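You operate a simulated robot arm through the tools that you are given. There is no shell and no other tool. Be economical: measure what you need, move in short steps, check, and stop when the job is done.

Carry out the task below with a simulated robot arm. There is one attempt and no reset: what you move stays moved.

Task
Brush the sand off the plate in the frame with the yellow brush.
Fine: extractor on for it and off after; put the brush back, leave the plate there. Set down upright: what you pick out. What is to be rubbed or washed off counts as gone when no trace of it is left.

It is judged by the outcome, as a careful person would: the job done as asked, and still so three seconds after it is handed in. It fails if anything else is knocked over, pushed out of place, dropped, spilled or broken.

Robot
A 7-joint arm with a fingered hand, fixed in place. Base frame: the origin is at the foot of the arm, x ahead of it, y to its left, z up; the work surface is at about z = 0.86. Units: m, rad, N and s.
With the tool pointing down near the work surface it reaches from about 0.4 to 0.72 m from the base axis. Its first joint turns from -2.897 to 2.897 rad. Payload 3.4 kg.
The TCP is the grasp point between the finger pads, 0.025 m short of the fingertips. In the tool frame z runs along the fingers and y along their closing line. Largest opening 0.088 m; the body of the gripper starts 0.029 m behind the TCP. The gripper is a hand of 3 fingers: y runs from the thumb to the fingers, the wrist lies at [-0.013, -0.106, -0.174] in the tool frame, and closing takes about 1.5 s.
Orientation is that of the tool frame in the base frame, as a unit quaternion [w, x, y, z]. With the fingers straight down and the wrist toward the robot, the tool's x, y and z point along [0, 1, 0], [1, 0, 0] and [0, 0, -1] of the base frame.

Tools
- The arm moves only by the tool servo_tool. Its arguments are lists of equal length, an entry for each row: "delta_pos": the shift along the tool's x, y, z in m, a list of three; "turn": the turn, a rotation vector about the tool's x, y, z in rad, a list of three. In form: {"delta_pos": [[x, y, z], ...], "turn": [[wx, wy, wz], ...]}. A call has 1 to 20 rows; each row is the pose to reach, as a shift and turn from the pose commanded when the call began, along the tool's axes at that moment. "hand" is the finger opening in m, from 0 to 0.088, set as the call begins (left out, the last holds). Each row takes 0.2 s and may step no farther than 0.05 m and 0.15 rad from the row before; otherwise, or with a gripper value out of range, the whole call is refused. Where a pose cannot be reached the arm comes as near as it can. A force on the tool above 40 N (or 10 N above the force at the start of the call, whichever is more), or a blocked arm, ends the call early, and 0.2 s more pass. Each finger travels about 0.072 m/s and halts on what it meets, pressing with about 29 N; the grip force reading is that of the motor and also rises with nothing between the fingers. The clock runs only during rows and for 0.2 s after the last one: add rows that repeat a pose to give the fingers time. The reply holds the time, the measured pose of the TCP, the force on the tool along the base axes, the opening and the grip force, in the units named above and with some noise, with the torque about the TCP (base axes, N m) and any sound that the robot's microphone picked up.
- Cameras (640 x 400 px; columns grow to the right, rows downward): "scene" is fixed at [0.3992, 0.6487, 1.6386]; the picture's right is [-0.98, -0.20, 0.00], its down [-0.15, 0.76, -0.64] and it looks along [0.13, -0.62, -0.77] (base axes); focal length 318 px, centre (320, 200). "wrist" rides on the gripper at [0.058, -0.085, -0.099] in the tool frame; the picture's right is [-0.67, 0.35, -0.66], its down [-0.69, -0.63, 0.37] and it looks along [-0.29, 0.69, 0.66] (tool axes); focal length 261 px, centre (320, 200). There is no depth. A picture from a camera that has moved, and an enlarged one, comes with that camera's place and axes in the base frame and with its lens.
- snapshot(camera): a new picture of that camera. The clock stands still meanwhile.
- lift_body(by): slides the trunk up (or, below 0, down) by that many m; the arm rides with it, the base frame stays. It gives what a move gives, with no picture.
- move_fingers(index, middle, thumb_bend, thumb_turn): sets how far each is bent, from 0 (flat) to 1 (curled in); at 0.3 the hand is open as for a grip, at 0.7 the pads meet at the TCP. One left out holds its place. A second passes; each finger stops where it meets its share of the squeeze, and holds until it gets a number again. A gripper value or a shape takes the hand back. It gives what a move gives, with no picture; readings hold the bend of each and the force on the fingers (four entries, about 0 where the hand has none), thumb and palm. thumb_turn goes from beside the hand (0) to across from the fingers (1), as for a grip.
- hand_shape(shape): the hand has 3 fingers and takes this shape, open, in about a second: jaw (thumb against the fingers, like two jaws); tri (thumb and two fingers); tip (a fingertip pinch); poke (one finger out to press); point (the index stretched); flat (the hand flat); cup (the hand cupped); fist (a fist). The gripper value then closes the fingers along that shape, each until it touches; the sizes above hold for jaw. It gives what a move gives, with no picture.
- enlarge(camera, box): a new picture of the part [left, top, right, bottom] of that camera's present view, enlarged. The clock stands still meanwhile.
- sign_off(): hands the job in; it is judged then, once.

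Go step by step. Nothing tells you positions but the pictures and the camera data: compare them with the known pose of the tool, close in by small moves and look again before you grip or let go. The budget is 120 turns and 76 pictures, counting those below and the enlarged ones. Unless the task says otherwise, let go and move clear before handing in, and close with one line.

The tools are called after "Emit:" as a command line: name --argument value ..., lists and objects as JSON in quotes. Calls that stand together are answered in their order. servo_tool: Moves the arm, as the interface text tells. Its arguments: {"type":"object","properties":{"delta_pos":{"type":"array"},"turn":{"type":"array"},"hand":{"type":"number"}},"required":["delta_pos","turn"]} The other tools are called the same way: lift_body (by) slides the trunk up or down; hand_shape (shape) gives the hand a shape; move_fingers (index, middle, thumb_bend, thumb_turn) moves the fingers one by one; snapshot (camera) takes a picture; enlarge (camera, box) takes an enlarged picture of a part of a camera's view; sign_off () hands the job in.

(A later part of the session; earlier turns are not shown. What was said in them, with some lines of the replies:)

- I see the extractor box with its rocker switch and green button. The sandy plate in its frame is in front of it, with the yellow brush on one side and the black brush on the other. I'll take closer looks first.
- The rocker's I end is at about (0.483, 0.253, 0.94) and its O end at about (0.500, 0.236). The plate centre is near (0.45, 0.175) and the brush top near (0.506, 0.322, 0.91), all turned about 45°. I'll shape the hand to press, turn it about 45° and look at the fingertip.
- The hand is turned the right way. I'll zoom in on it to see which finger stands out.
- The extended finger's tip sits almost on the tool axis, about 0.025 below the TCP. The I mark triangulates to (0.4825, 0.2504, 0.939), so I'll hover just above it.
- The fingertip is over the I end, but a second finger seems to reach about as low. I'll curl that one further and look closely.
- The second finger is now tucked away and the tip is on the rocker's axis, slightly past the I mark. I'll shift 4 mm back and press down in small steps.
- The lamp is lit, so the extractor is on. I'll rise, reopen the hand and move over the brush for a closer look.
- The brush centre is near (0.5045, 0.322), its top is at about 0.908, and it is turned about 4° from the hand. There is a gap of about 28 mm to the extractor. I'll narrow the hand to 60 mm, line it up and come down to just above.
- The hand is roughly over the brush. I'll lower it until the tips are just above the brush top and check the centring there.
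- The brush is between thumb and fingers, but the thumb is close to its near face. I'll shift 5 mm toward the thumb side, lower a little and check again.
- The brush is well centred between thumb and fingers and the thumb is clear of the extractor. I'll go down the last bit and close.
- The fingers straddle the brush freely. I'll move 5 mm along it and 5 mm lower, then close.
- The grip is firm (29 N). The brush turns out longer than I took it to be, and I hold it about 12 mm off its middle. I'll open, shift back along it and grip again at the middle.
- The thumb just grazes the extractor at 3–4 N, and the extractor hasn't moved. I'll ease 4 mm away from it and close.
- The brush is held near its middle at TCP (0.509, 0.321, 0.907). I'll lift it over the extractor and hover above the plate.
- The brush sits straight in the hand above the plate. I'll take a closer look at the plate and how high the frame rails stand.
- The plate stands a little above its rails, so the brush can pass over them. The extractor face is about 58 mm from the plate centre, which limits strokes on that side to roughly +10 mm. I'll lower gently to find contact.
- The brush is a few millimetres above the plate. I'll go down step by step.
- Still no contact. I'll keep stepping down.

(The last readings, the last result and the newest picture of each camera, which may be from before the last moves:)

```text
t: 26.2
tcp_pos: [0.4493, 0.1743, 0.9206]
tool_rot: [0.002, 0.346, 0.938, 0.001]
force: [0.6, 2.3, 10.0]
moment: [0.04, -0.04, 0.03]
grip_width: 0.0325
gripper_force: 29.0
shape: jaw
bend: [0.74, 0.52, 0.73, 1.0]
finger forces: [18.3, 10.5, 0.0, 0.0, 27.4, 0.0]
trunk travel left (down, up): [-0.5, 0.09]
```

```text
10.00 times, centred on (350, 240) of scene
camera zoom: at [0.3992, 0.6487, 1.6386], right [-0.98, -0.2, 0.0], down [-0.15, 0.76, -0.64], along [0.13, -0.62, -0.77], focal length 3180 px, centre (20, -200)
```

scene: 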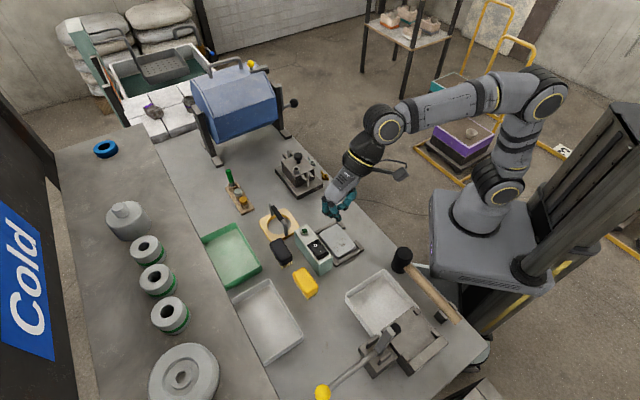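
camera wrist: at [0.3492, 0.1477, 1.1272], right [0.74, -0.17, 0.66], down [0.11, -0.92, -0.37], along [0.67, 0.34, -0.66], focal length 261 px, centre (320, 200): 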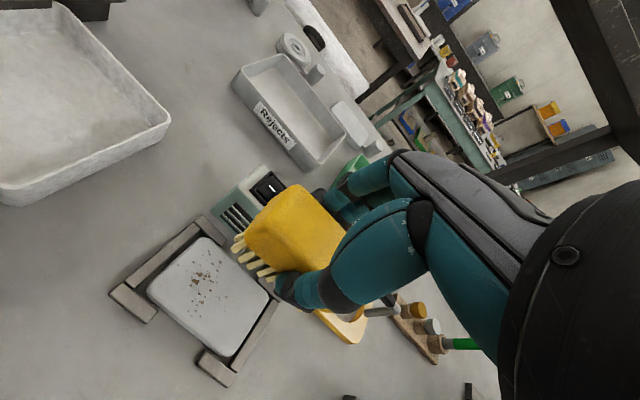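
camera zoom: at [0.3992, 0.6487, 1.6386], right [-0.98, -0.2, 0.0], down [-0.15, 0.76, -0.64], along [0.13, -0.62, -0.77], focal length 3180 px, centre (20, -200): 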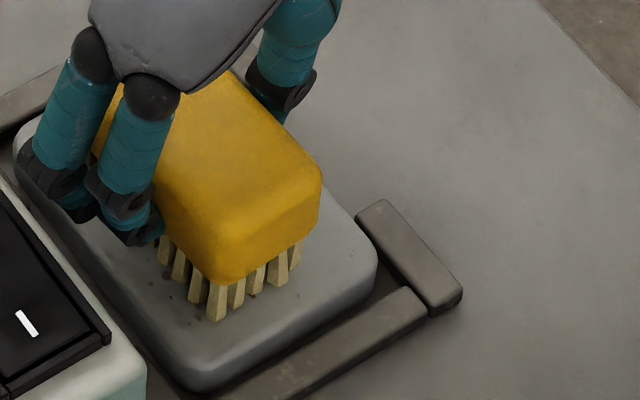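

The brush touches at TCP z ≈ 0.920 with about 10 N. I'll do gentle strokes across and along the plate, keeping away from the extractor.

Emit:
servo_tool --delta_pos '[[0.003, 0.004, 0], [0.008, 0.009, 0], [0.008, 0.0, 0], [0.008, -0.01, 0], [0.008, -0.02, 0], [0.008, -0.024, 0], [-0.002, -0.02, 0], [-0.008, -0.01, 0], [-0.008, 0.0, 0], [-0.008, 0.008, 0], [0.004, 0.008, 0], [0.016, 0.008, 0], [0.016, 0.0, 0], [0.016, -0.01, 0], [0.016, -0.02, 0], [0.004, -0.02, 0], [0, -0.01, 0], [0, 0, 0]]' --turn '[[0, 0, 0], [0, 0, 0], [0, 0, 0], [0, 0, 0], [0, 0, 0], [0, 0, 0], [0, 0, 0], [0, 0, 0], [0, 0, 0], [0, 0, 0], [0, 0, 0], [0, 0, 0], [0, 0, 0], [0, 0, 0], [0, 0, 0], [0, 0, 0], [0, 0, 0], [0, 0, 0]]'

Emit:
enlarge --camera "scene" --box '[315, 205, 375, 265]'

Emit:
enlarge --camera "wrist" --box '[140, 150, 400, 380]'

```text
t: 30.0
tcp_pos: [0.4489, 0.174, 0.9198]
tool_rot: [0.0, 0.347, 0.938, 0.0]
force: [-1.9, -1.7, 7.3]
moment: [-0.06, 0.03, 0.02]
grip_width: 0.033
gripper_force: 29.2
shape: jaw
bend: [0.74, 0.53, 0.73, 1.0]
finger forces: [17.7, 9.7, 0.0, 0.1, 30.1, 0.0]
trunk travel left (down, up): [-0.5, 0.09]
```

```text
6.67 times, centred on (345, 235) of scene
camera zoom: at [0.3992, 0.6487, 1.6386], right [-0.98, -0.2, 0.0], down [-0.15, 0.76, -0.64], along [0.13, -0.62, -0.77], focal length 2120 px, centre (153, -33)
```

zoom: 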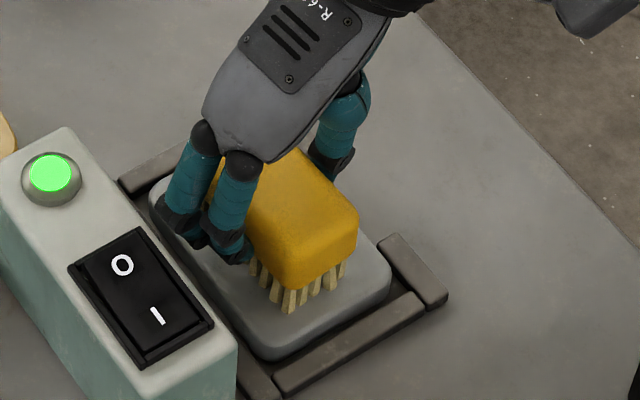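

```text
1.74 times, centred on (270, 265) of wrist
camera zoom: at [0.3491, 0.1481, 1.0207], right [0.74, -0.17, 0.66], down [0.11, -0.92, -0.37], along [0.67, 0.34, -0.66], focal length 453 px, centre (407, 87)
```

zoom: 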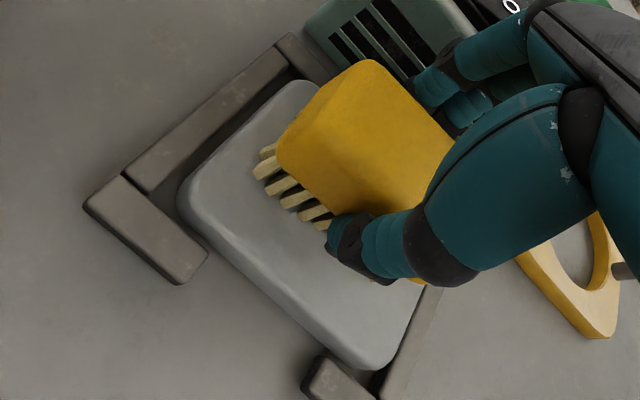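

The visible parts are clean and the plate hasn't moved. I'll do one more pass reaching the other end, then lift to check.

Emit:
servo_tool --delta_pos '[[-0.01, 0.004, 0], [-0.016, 0.009, 0], [-0.016, 0.0, 0], [-0.016, -0.01, 0], [-0.016, -0.02, 0], [-0.004, -0.024, 0], [0.008, -0.024, 0], [0.018, -0.024, 0], [0.018, -0.012, 0], [0.018, 0.0, 0], [0.018, 0.009, 0], [0.006, 0.009, 0], [0, 0, 0], [0, 0, -0.02], [-0.02, -0.03, -0.06], [-0.05, -0.06, -0.1], [-0.05, -0.06, -0.1]]' --turn '[[0, 0, 0], [0, 0, 0], [0, 0, 0], [0, 0, 0], [0, 0, 0], [0, 0, 0], [0, 0, 0], [0, 0, 0], [0, 0, 0], [0, 0, 0], [0, 0, 0], [0, 0, 0], [0, 0, 0], [0, 0, 0], [0, 0, 0], [0, 0, 0], [0, 0, 0]]'

Emit:
enlarge --camera "scene" --box '[315, 205, 375, 265]'

Emit:
enlarge --camera "wrist" --box '[60, 150, 300, 380]'

```text
refused: row 15 steps farther than a row can; nothing moved
```

```text
6.67 times, centred on (345, 235) of scene
camera zoom: at [0.3992, 0.6487, 1.6386], right [-0.98, -0.2, 0.0], down [-0.15, 0.76, -0.64], along [0.13, -0.62, -0.77], focal length 2120 px, centre (153, -33)
```

zoom: 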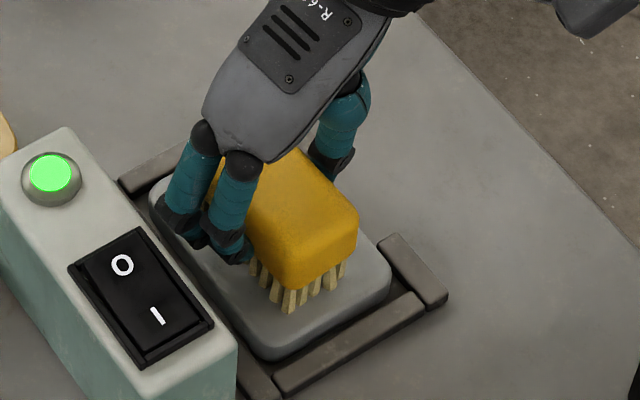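

```text
1.74 times, centred on (180, 265) of wrist
camera zoom: at [0.3491, 0.1481, 1.0207], right [0.74, -0.17, 0.66], down [0.11, -0.92, -0.37], along [0.67, 0.34, -0.66], focal length 453 px, centre (564, 87)
```

zoom: 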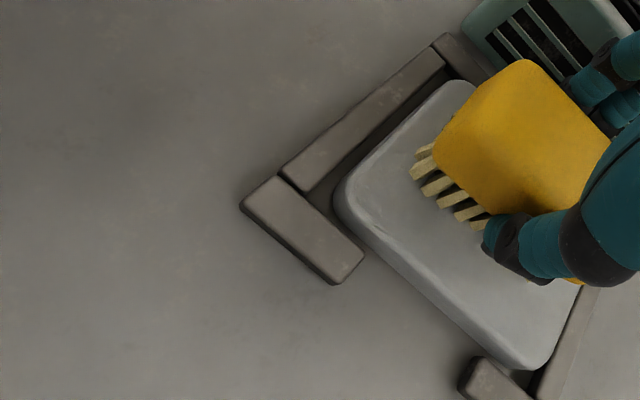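

That call was refused because one step was too long, and nothing moved. I'll repeat the pass with a shorter lift.

Emit:
servo_tool --delta_pos '[[-0.01, 0.004, 0], [-0.016, 0.009, 0], [-0.016, 0.0, 0], [-0.016, -0.01, 0], [-0.016, -0.02, 0], [-0.004, -0.024, 0], [0.008, -0.024, 0], [0.018, -0.024, 0], [0.018, -0.012, 0], [0.018, 0.0, 0], [0.018, 0.009, 0], [0.006, 0.009, 0], [0, 0, 0], [0, 0, -0.02], [0, 0, -0.06], [0, 0, -0.1], [0, 0, -0.1]]' --turn '[[0, 0, 0], [0, 0, 0], [0, 0, 0], [0, 0, 0], [0, 0, 0], [0, 0, 0], [0, 0, 0], [0, 0, 0], [0, 0, 0], [0, 0, 0], [0, 0, 0], [0, 0, 0], [0, 0, 0], [0, 0, 0], [0, 0, 0], [0, 0, 0], [0, 0, 0]]'

Emit:
enlarge --camera "scene" --box '[315, 205, 375, 265]'

Emit:
enlarge --camera "wrist" --box '[100, 170, 300, 390]'

```text
t: 33.6
tcp_pos: [0.4478, 0.1748, 1.0229]
tool_rot: [0.0, 0.345, 0.939, 0.0]
force: [0.2, 0.0, -1.9]
moment: [0.03, 0.01, 0.06]
grip_width: 0.0317
gripper_force: 29.0
shape: jaw
bend: [0.74, 0.53, 0.73, 1.0]
finger forces: [18.5, 9.9, 0.0, 0.1, 28.3, 0.1]
trunk travel left (down, up): [-0.5, 0.09]
```

```text
6.67 times, centred on (345, 235) of scene
camera zoom: at [0.3992, 0.6487, 1.6386], right [-0.98, -0.2, 0.0], down [-0.15, 0.76, -0.64], along [0.13, -0.62, -0.77], focal length 2120 px, centre (153, -33)
```

zoom: 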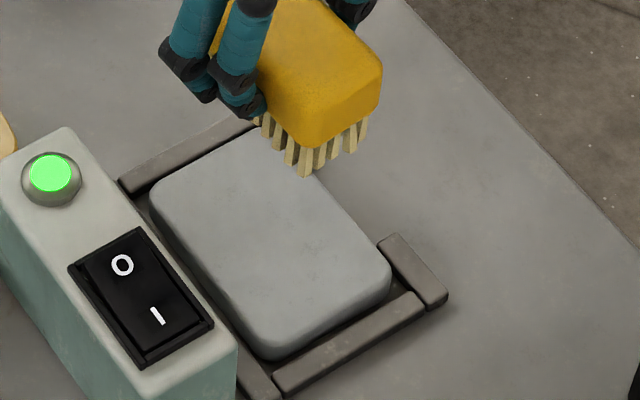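

```text
1.82 times, centred on (200, 280) of wrist
camera zoom: at [0.3482, 0.1488, 1.1225], right [0.74, -0.17, 0.66], down [0.11, -0.92, -0.37], along [0.67, 0.34, -0.66], focal length 474 px, centre (538, 54)
```

zoom: 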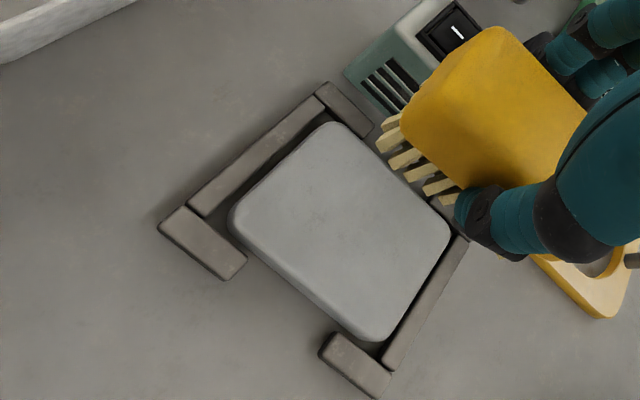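

The plate is clean and still in its frame. Now I'll carry the brush back over the extractor to just above its old place.

Emit:
servo_tool --delta_pos '[[0.01, 0.04, -0.006], [0.025, 0.08, -0.006], [0.04, 0.12, -0.006], [0.0496, 0.146, -0.006], [0.0496, 0.146, 0.03], [0.0496, 0.146, 0.07], [0.0496, 0.146, 0.104], [0.0496, 0.146, 0.104]]' --turn '[[0, 0, 0], [0, 0, 0], [0, 0, 0], [0, 0, 0], [0, 0, 0], [0, 0, 0], [0, 0, 0], [0, 0, 0]]'

Emit:
enlarge --camera "scene" --box '[280, 240, 340, 300]'

```text
t: 35.4
tcp_pos: [0.5069, 0.3178, 0.9165]
tool_rot: [0.0, 0.345, 0.939, 0.001]
force: [0.4, -0.3, -0.1]
moment: [-0.03, -0.04, -0.03]
grip_width: 0.0319
gripper_force: 29.1
shape: jaw
bend: [0.74, 0.53, 0.73, 1.0]
finger forces: [18.3, 9.8, 0.1, 0.0, 28.1, 0.1]
trunk travel left (down, up): [-0.5, 0.09]
```

```text
6.67 times, centred on (310, 270) of scene
camera zoom: at [0.3992, 0.6487, 1.6386], right [-0.98, -0.2, 0.0], down [-0.15, 0.76, -0.64], along [0.13, -0.62, -0.77], focal length 2120 px, centre (387, -267)
```

zoom: 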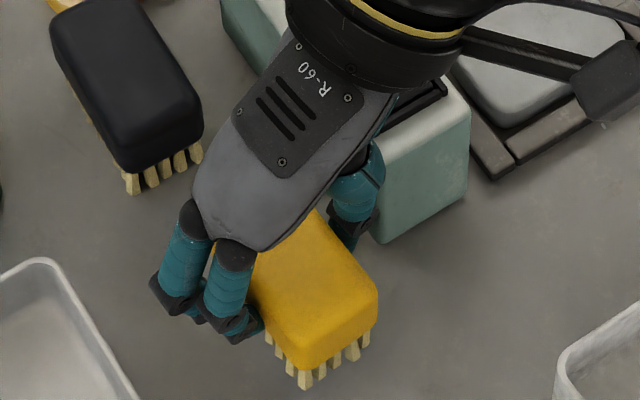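

The brush is about 10 mm above its old spot. I'll lower it until it touches.

Emit:
servo_tool --delta_pos '[[0, 0, 0.004], [0, 0, 0.007], [0, 0, 0.009], [0, 0, 0.009]]' --turn '[[0, 0, 0], [0, 0, 0], [0, 0, 0], [0, 0, 0]]'

Emit:
servo_tool --delta_pos '[[0, 0, 0.001], [0, 0, 0.002], [0, 0, 0.002]]' --turn '[[0, 0, 0], [0, 0, 0], [0, 0, 0]]'

```text
t: 36.4
tcp_pos: [0.5072, 0.3187, 0.9067]
tool_rot: [0.001, 0.346, 0.938, 0.0]
force: [-0.2, 0.2, -1.0]
moment: [0.0, 0.0, 0.0]
grip_width: 0.0318
gripper_force: 29.0
shape: jaw
bend: [0.74, 0.53, 0.73, 1.0]
finger forces: [18.2, 9.8, 0.0, 0.0, 28.1, 0.0]
trunk travel left (down, up): [-0.5, 0.09]
```

```text
t: 37.2
tcp_pos: [0.5062, 0.3181, 0.9043]
tool_rot: [0.0, 0.345, 0.939, 0.0]
force: [0.0, -0.5, -1.9]
moment: [0.0, 0.02, 0.02]
grip_width: 0.0318
gripper_force: 29.0
shape: jaw
bend: [0.74, 0.53, 0.73, 1.0]
finger forces: [18.2, 9.7, 0.1, 0.1, 28.1, 0.1]
trunk travel left (down, up): [-0.5, 0.09]
```

Emit:
servo_tool --delta_pos '[[0, 0, 0.001], [0, 0, 0.002], [0, 0, 0.002]]' --turn '[[0, 0, 0], [0, 0, 0], [0, 0, 0]]'

Emit:
enlarge --camera "scene" --box '[280, 240, 340, 300]'

```text
t: 38.0
tcp_pos: [0.5049, 0.3185, 0.9051]
tool_rot: [0.001, 0.346, 0.938, 0.0]
force: [0.9, 0.5, 8.5]
moment: [-0.01, -0.06, -0.03]
grip_width: 0.0322
gripper_force: 29.0
shape: jaw
bend: [0.74, 0.53, 0.73, 1.0]
finger forces: [19.0, 10.6, 0.0, 0.1, 28.2, 0.1]
trunk travel left (down, up): [-0.5, 0.09]
```

```text
6.67 times, centred on (310, 270) of scene
camera zoom: at [0.3992, 0.6487, 1.6386], right [-0.98, -0.2, 0.0], down [-0.15, 0.76, -0.64], along [0.13, -0.62, -0.77], focal length 2120 px, centre (387, -267)
```

zoom: 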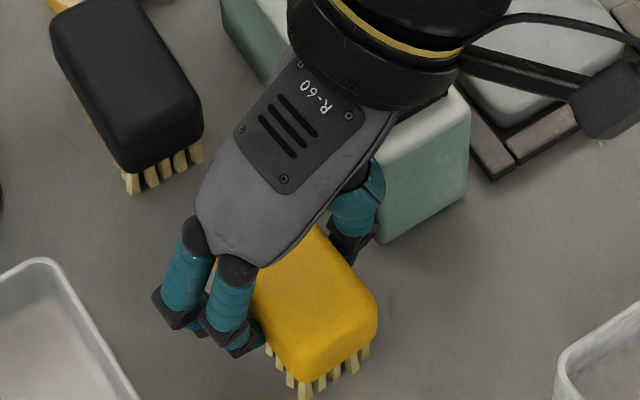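

The brush stands back in its original place. I'll open a little so the thumb stays off the extractor, and rise straight up.

Emit:
servo_tool --delta_pos '[[0, 0, -0.001], [0, 0, -0.001], [0, 0, -0.001], [0, 0.002, -0.001], [0, 0.002, -0.001], [0, 0.002, -0.02], [0, 0.002, -0.05], [0, 0.002, -0.09], [0, 0.002, -0.13], [0, 0.002, -0.13]]' --turn '[[0, 0, 0], [0, 0, 0], [0, 0, 0], [0, 0, 0], [0, 0, 0], [0, 0, 0], [0, 0, 0], [0, 0, 0], [0, 0, 0], [0, 0, 0]]' --hand 0.05

Emit:
enlarge --camera "scene" --box '[250, 190, 380, 310]'

```text
t: 40.2
tcp_pos: [0.5081, 0.3225, 1.033]
tool_rot: [0.0, 0.345, 0.939, -0.001]
force: [0.1, -0.5, 0.1]
moment: [-0.03, -0.02, 0.05]
grip_width: 0.0496
gripper_force: 0.0
shape: jaw
bend: [0.74, 0.42, 0.66, 1.0]
finger forces: [0.1, 0.0, 0.1, 0.0, 0.1, 0.0]
trunk travel left (down, up): [-0.5, 0.09]
```

```text
3.33 times, centred on (315, 250) of scene
camera zoom: at [0.3992, 0.6487, 1.6386], right [-0.98, -0.2, 0.0], down [-0.15, 0.76, -0.64], along [0.13, -0.62, -0.77], focal length 1060 px, centre (337, 33)
```

zoom: 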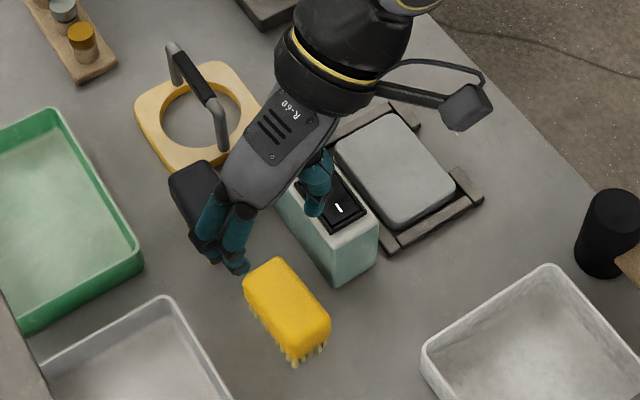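

The brush sits exactly where it was, upright. Next I'll switch the extractor off, so I'll shape the pressing finger and hover over the O end.

Emit:
hand_shape --shape "poke"

Emit:
move_fingers --middle 1.0

Emit:
servo_tool --delta_pos '[[-0.02, -0.025, 0], [-0.04, -0.05, 0], [-0.056, -0.0736, 0], [-0.056, -0.0736, 0.03], [-0.056, -0.0736, 0.046], [-0.056, -0.0736, 0.046]]' --turn '[[0, 0, 0.03], [0, 0, 0.065], [0, 0, 0.065], [0, 0, 0.065], [0, 0, 0.065], [0, 0, 0.065]]'

Emit:
enlarge --camera "scene" --box '[295, 210, 345, 260]'

Emit:
enlarge --camera "wrist" --box '[220, 180, 380, 290]'

```text
t: 41.1
tcp_pos: [0.5075, 0.3226, 1.0342]
tool_rot: [0.001, 0.345, 0.938, 0.0]
force: [-1.0, -0.2, -0.4]
moment: [0.02, -0.02, 0.0]
grip_width: 0.0
gripper_force: 0.0
shape: poke
bend: [0.7, 0.7, 1.0, 1.0]
finger forces: [0.0, 0.0, 0.0, 0.2, 0.1, 0.0]
trunk travel left (down, up): [-0.5, 0.09]
```

```text
t: 42.1
tcp_pos: [0.5077, 0.3226, 1.0329]
tool_rot: [0.0, 0.345, 0.939, 0.0]
force: [0.5, -0.6, 0.0]
moment: [0.02, 0.02, 0.04]
grip_width: 0.0227
gripper_force: 0.1
shape: fingers
bend: [0.7, 1.0, 1.0, 1.0]
finger forces: [0.0, 0.0, 0.0, 0.1, 0.0, 0.0]
trunk travel left (down, up): [-0.5, 0.09]
```

```text
t: 43.5
tcp_pos: [0.5028, 0.2278, 0.9872]
tool_rot: [0.001, 0.376, 0.926, 0.0]
force: [0.0, 0.0, -0.5]
moment: [0.02, 0.0, -0.06]
grip_width: 0.0223
gripper_force: 0.0
shape: fingers
bend: [0.7, 1.0, 1.0, 1.0]
finger forces: [0.0, 0.0, 0.0, 0.0, 0.0, 0.0]
trunk travel left (down, up): [-0.5, 0.09]
```

```text
8.00 times, centred on (320, 235) of scene
camera zoom: at [0.3992, 0.6487, 1.6386], right [-0.98, -0.2, 0.0], down [-0.15, 0.76, -0.64], along [0.13, -0.62, -0.77], focal length 2544 px, centre (320, -80)
```

zoom: 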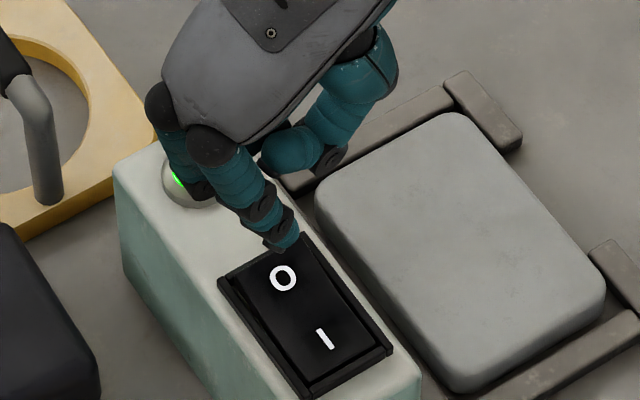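

```text
3.64 times, centred on (300, 235) of wrist
camera zoom: at [0.4022, 0.2079, 1.087], right [0.72, -0.22, 0.66], down [0.05, -0.93, -0.37], along [0.69, 0.3, -0.66], focal length 948 px, centre (393, 73)
```

zoom: 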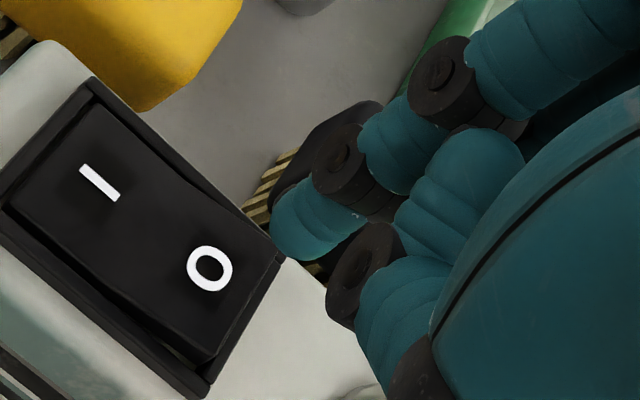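

The tip is over the O mark, slightly toward the middle. I'll shift 5 mm outward and press down in small steps.

Emit:
servo_tool --delta_pos '[[-0.005, 0, 0.006], [-0.005, 0, 0.012], [-0.005, 0, 0.017], [-0.005, 0, 0.021], [-0.005, 0, 0.024]]' --turn '[[0, 0, 0], [0, 0, 0], [0, 0, 0], [0, 0, 0], [0, 0, 0]]'

Emit:
enlarge --camera "scene" --box '[295, 210, 345, 260]'

```text
t: 44.7
tcp_pos: [0.5049, 0.2246, 0.9617]
tool_rot: [0.0, 0.377, 0.926, 0.0]
force: [0.8, -0.1, 0.7]
moment: [-0.02, 0.0, 0.01]
grip_width: 0.0226
gripper_force: 0.0
shape: fingers
bend: [0.7, 1.0, 1.0, 1.0]
finger forces: [0.1, 0.0, 0.0, 0.0, 0.0, 0.1]
trunk travel left (down, up): [-0.5, 0.09]
```

```text
8.00 times, centred on (320, 235) of scene
camera zoom: at [0.3992, 0.6487, 1.6386], right [-0.98, -0.2, 0.0], down [-0.15, 0.76, -0.64], along [0.13, -0.62, -0.77], focal length 2544 px, centre (320, -80)
```

zoom: 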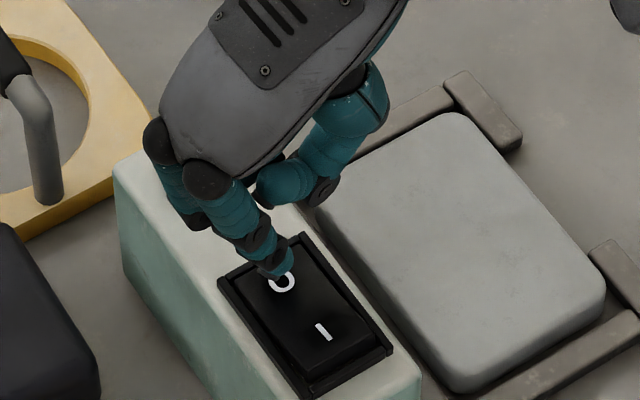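

The I end appears raised again, so it probably flipped. I'll rise clear and check the lamp.

Emit:
servo_tool --delta_pos '[[0, 0, -0.04], [0, 0, -0.08], [0, 0, -0.12], [0, -0.04, -0.14], [0, -0.08, -0.15], [0, -0.12, -0.15], [0, -0.12, -0.15]]' --turn '[[0, 0, 0], [0, 0, 0], [0, 0, 0], [0, 0, 0], [0, 0, 0], [0, 0, 0], [0, 0, 0]]'

Emit:
hand_shape --shape "jaw"

Emit:
enlarge --camera "scene" --box '[250, 190, 380, 310]'

Emit:
snapshot --camera "wrist"

```text
t: 46.3
tcp_pos: [0.4195, 0.1373, 1.1115]
tool_rot: [0.0, 0.378, 0.926, 0.0]
force: [0.2, 0.0, -1.3]
moment: [-0.03, -0.02, 0.01]
grip_width: 0.0225
gripper_force: 0.0
shape: fingers
bend: [0.7, 1.0, 1.0, 1.0]
finger forces: [0.0, 0.0, 0.1, 0.1, 0.1, 0.0]
trunk travel left (down, up): [-0.5, 0.09]
```

```text
t: 47.2
tcp_pos: [0.4186, 0.1374, 1.111]
tool_rot: [0.0, 0.376, 0.927, 0.0]
force: [0.3, 0.1, 0.0]
moment: [0.02, -0.03, 0.0]
grip_width: 0.0878
gripper_force: 0.0
shape: jaw
bend: [0.3, 0.3, 0.3, 0.98]
finger forces: [0.0, 0.1, 0.0, 0.0, 0.0, 0.0]
trunk travel left (down, up): [-0.5, 0.09]
```

```text
3.33 times, centred on (315, 250) of scene
camera zoom: at [0.3992, 0.6487, 1.6386], right [-0.98, -0.2, 0.0], down [-0.15, 0.76, -0.64], along [0.13, -0.62, -0.77], focal length 1060 px, centre (337, 33)
```

zoom: 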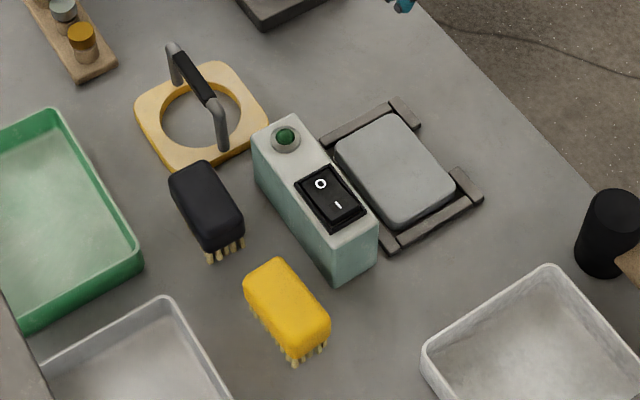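

```text
25 pictures are left
camera wrist: at [0.3189, 0.1168, 1.2113], right [0.72, -0.22, 0.66], down [0.05, -0.93, -0.37], along [0.69, 0.3, -0.66], focal length 261 px, centre (320, 200)
```

wrist: 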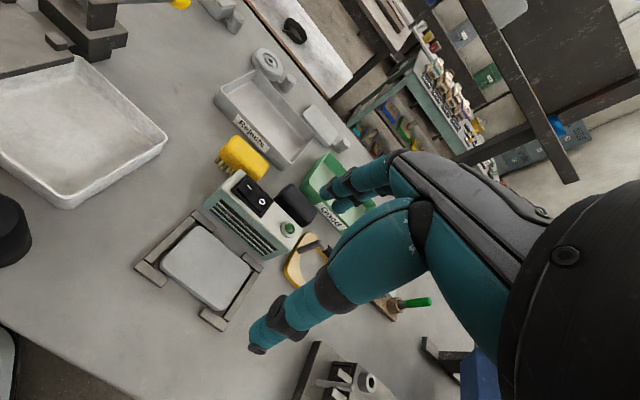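

The lamp is off, the brush is back upright and nothing else has moved. I'll take one last close look at the plate for any leftover trace.

Emit:
enlarge --camera "scene" --box '[328, 218, 368, 258]'

Emit:
enlarge --camera "wrist" --box '[130, 200, 270, 330]'

```text
10.00 times, centred on (348, 238) of scene
camera zoom: at [0.3992, 0.6487, 1.6386], right [-0.98, -0.2, 0.0], down [-0.15, 0.76, -0.64], along [0.13, -0.62, -0.77], focal length 3180 px, centre (40, -180)
```

zoom: 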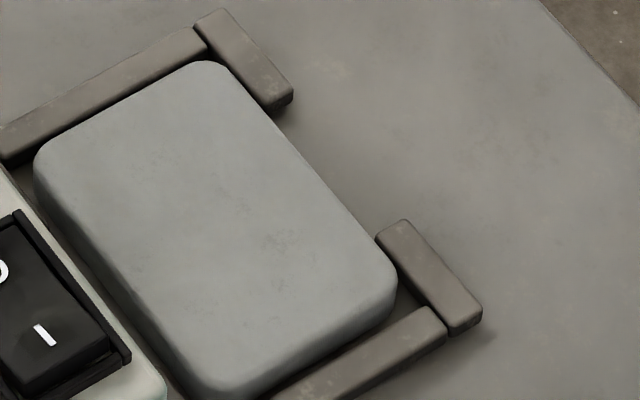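

```text
3.08 times, centred on (200, 265) of wrist
camera zoom: at [0.3189, 0.1168, 1.2113], right [0.72, -0.22, 0.66], down [0.05, -0.93, -0.37], along [0.69, 0.3, -0.66], focal length 802 px, centre (689, 0)
```

zoom: 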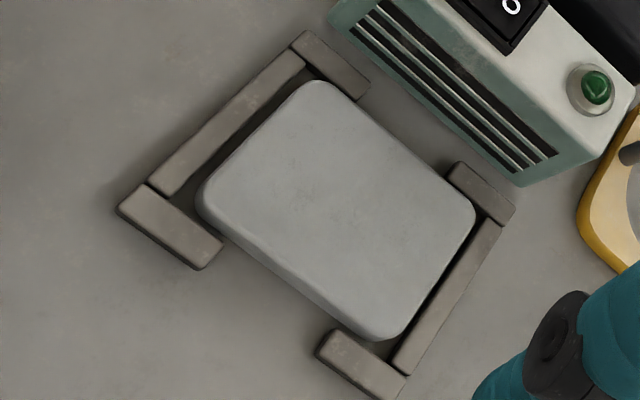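

The plate shows no trace of sand and sits in its frame, the extractor is off, and the hand is empty and clear. I'm handing in.

Emit:
sign_off

```text
The job is handed in.
```

The sand is brushed off the plate, which is still in its frame; the extractor was on for the brushing and is off again, and the yellow brush stands upright back in its place.
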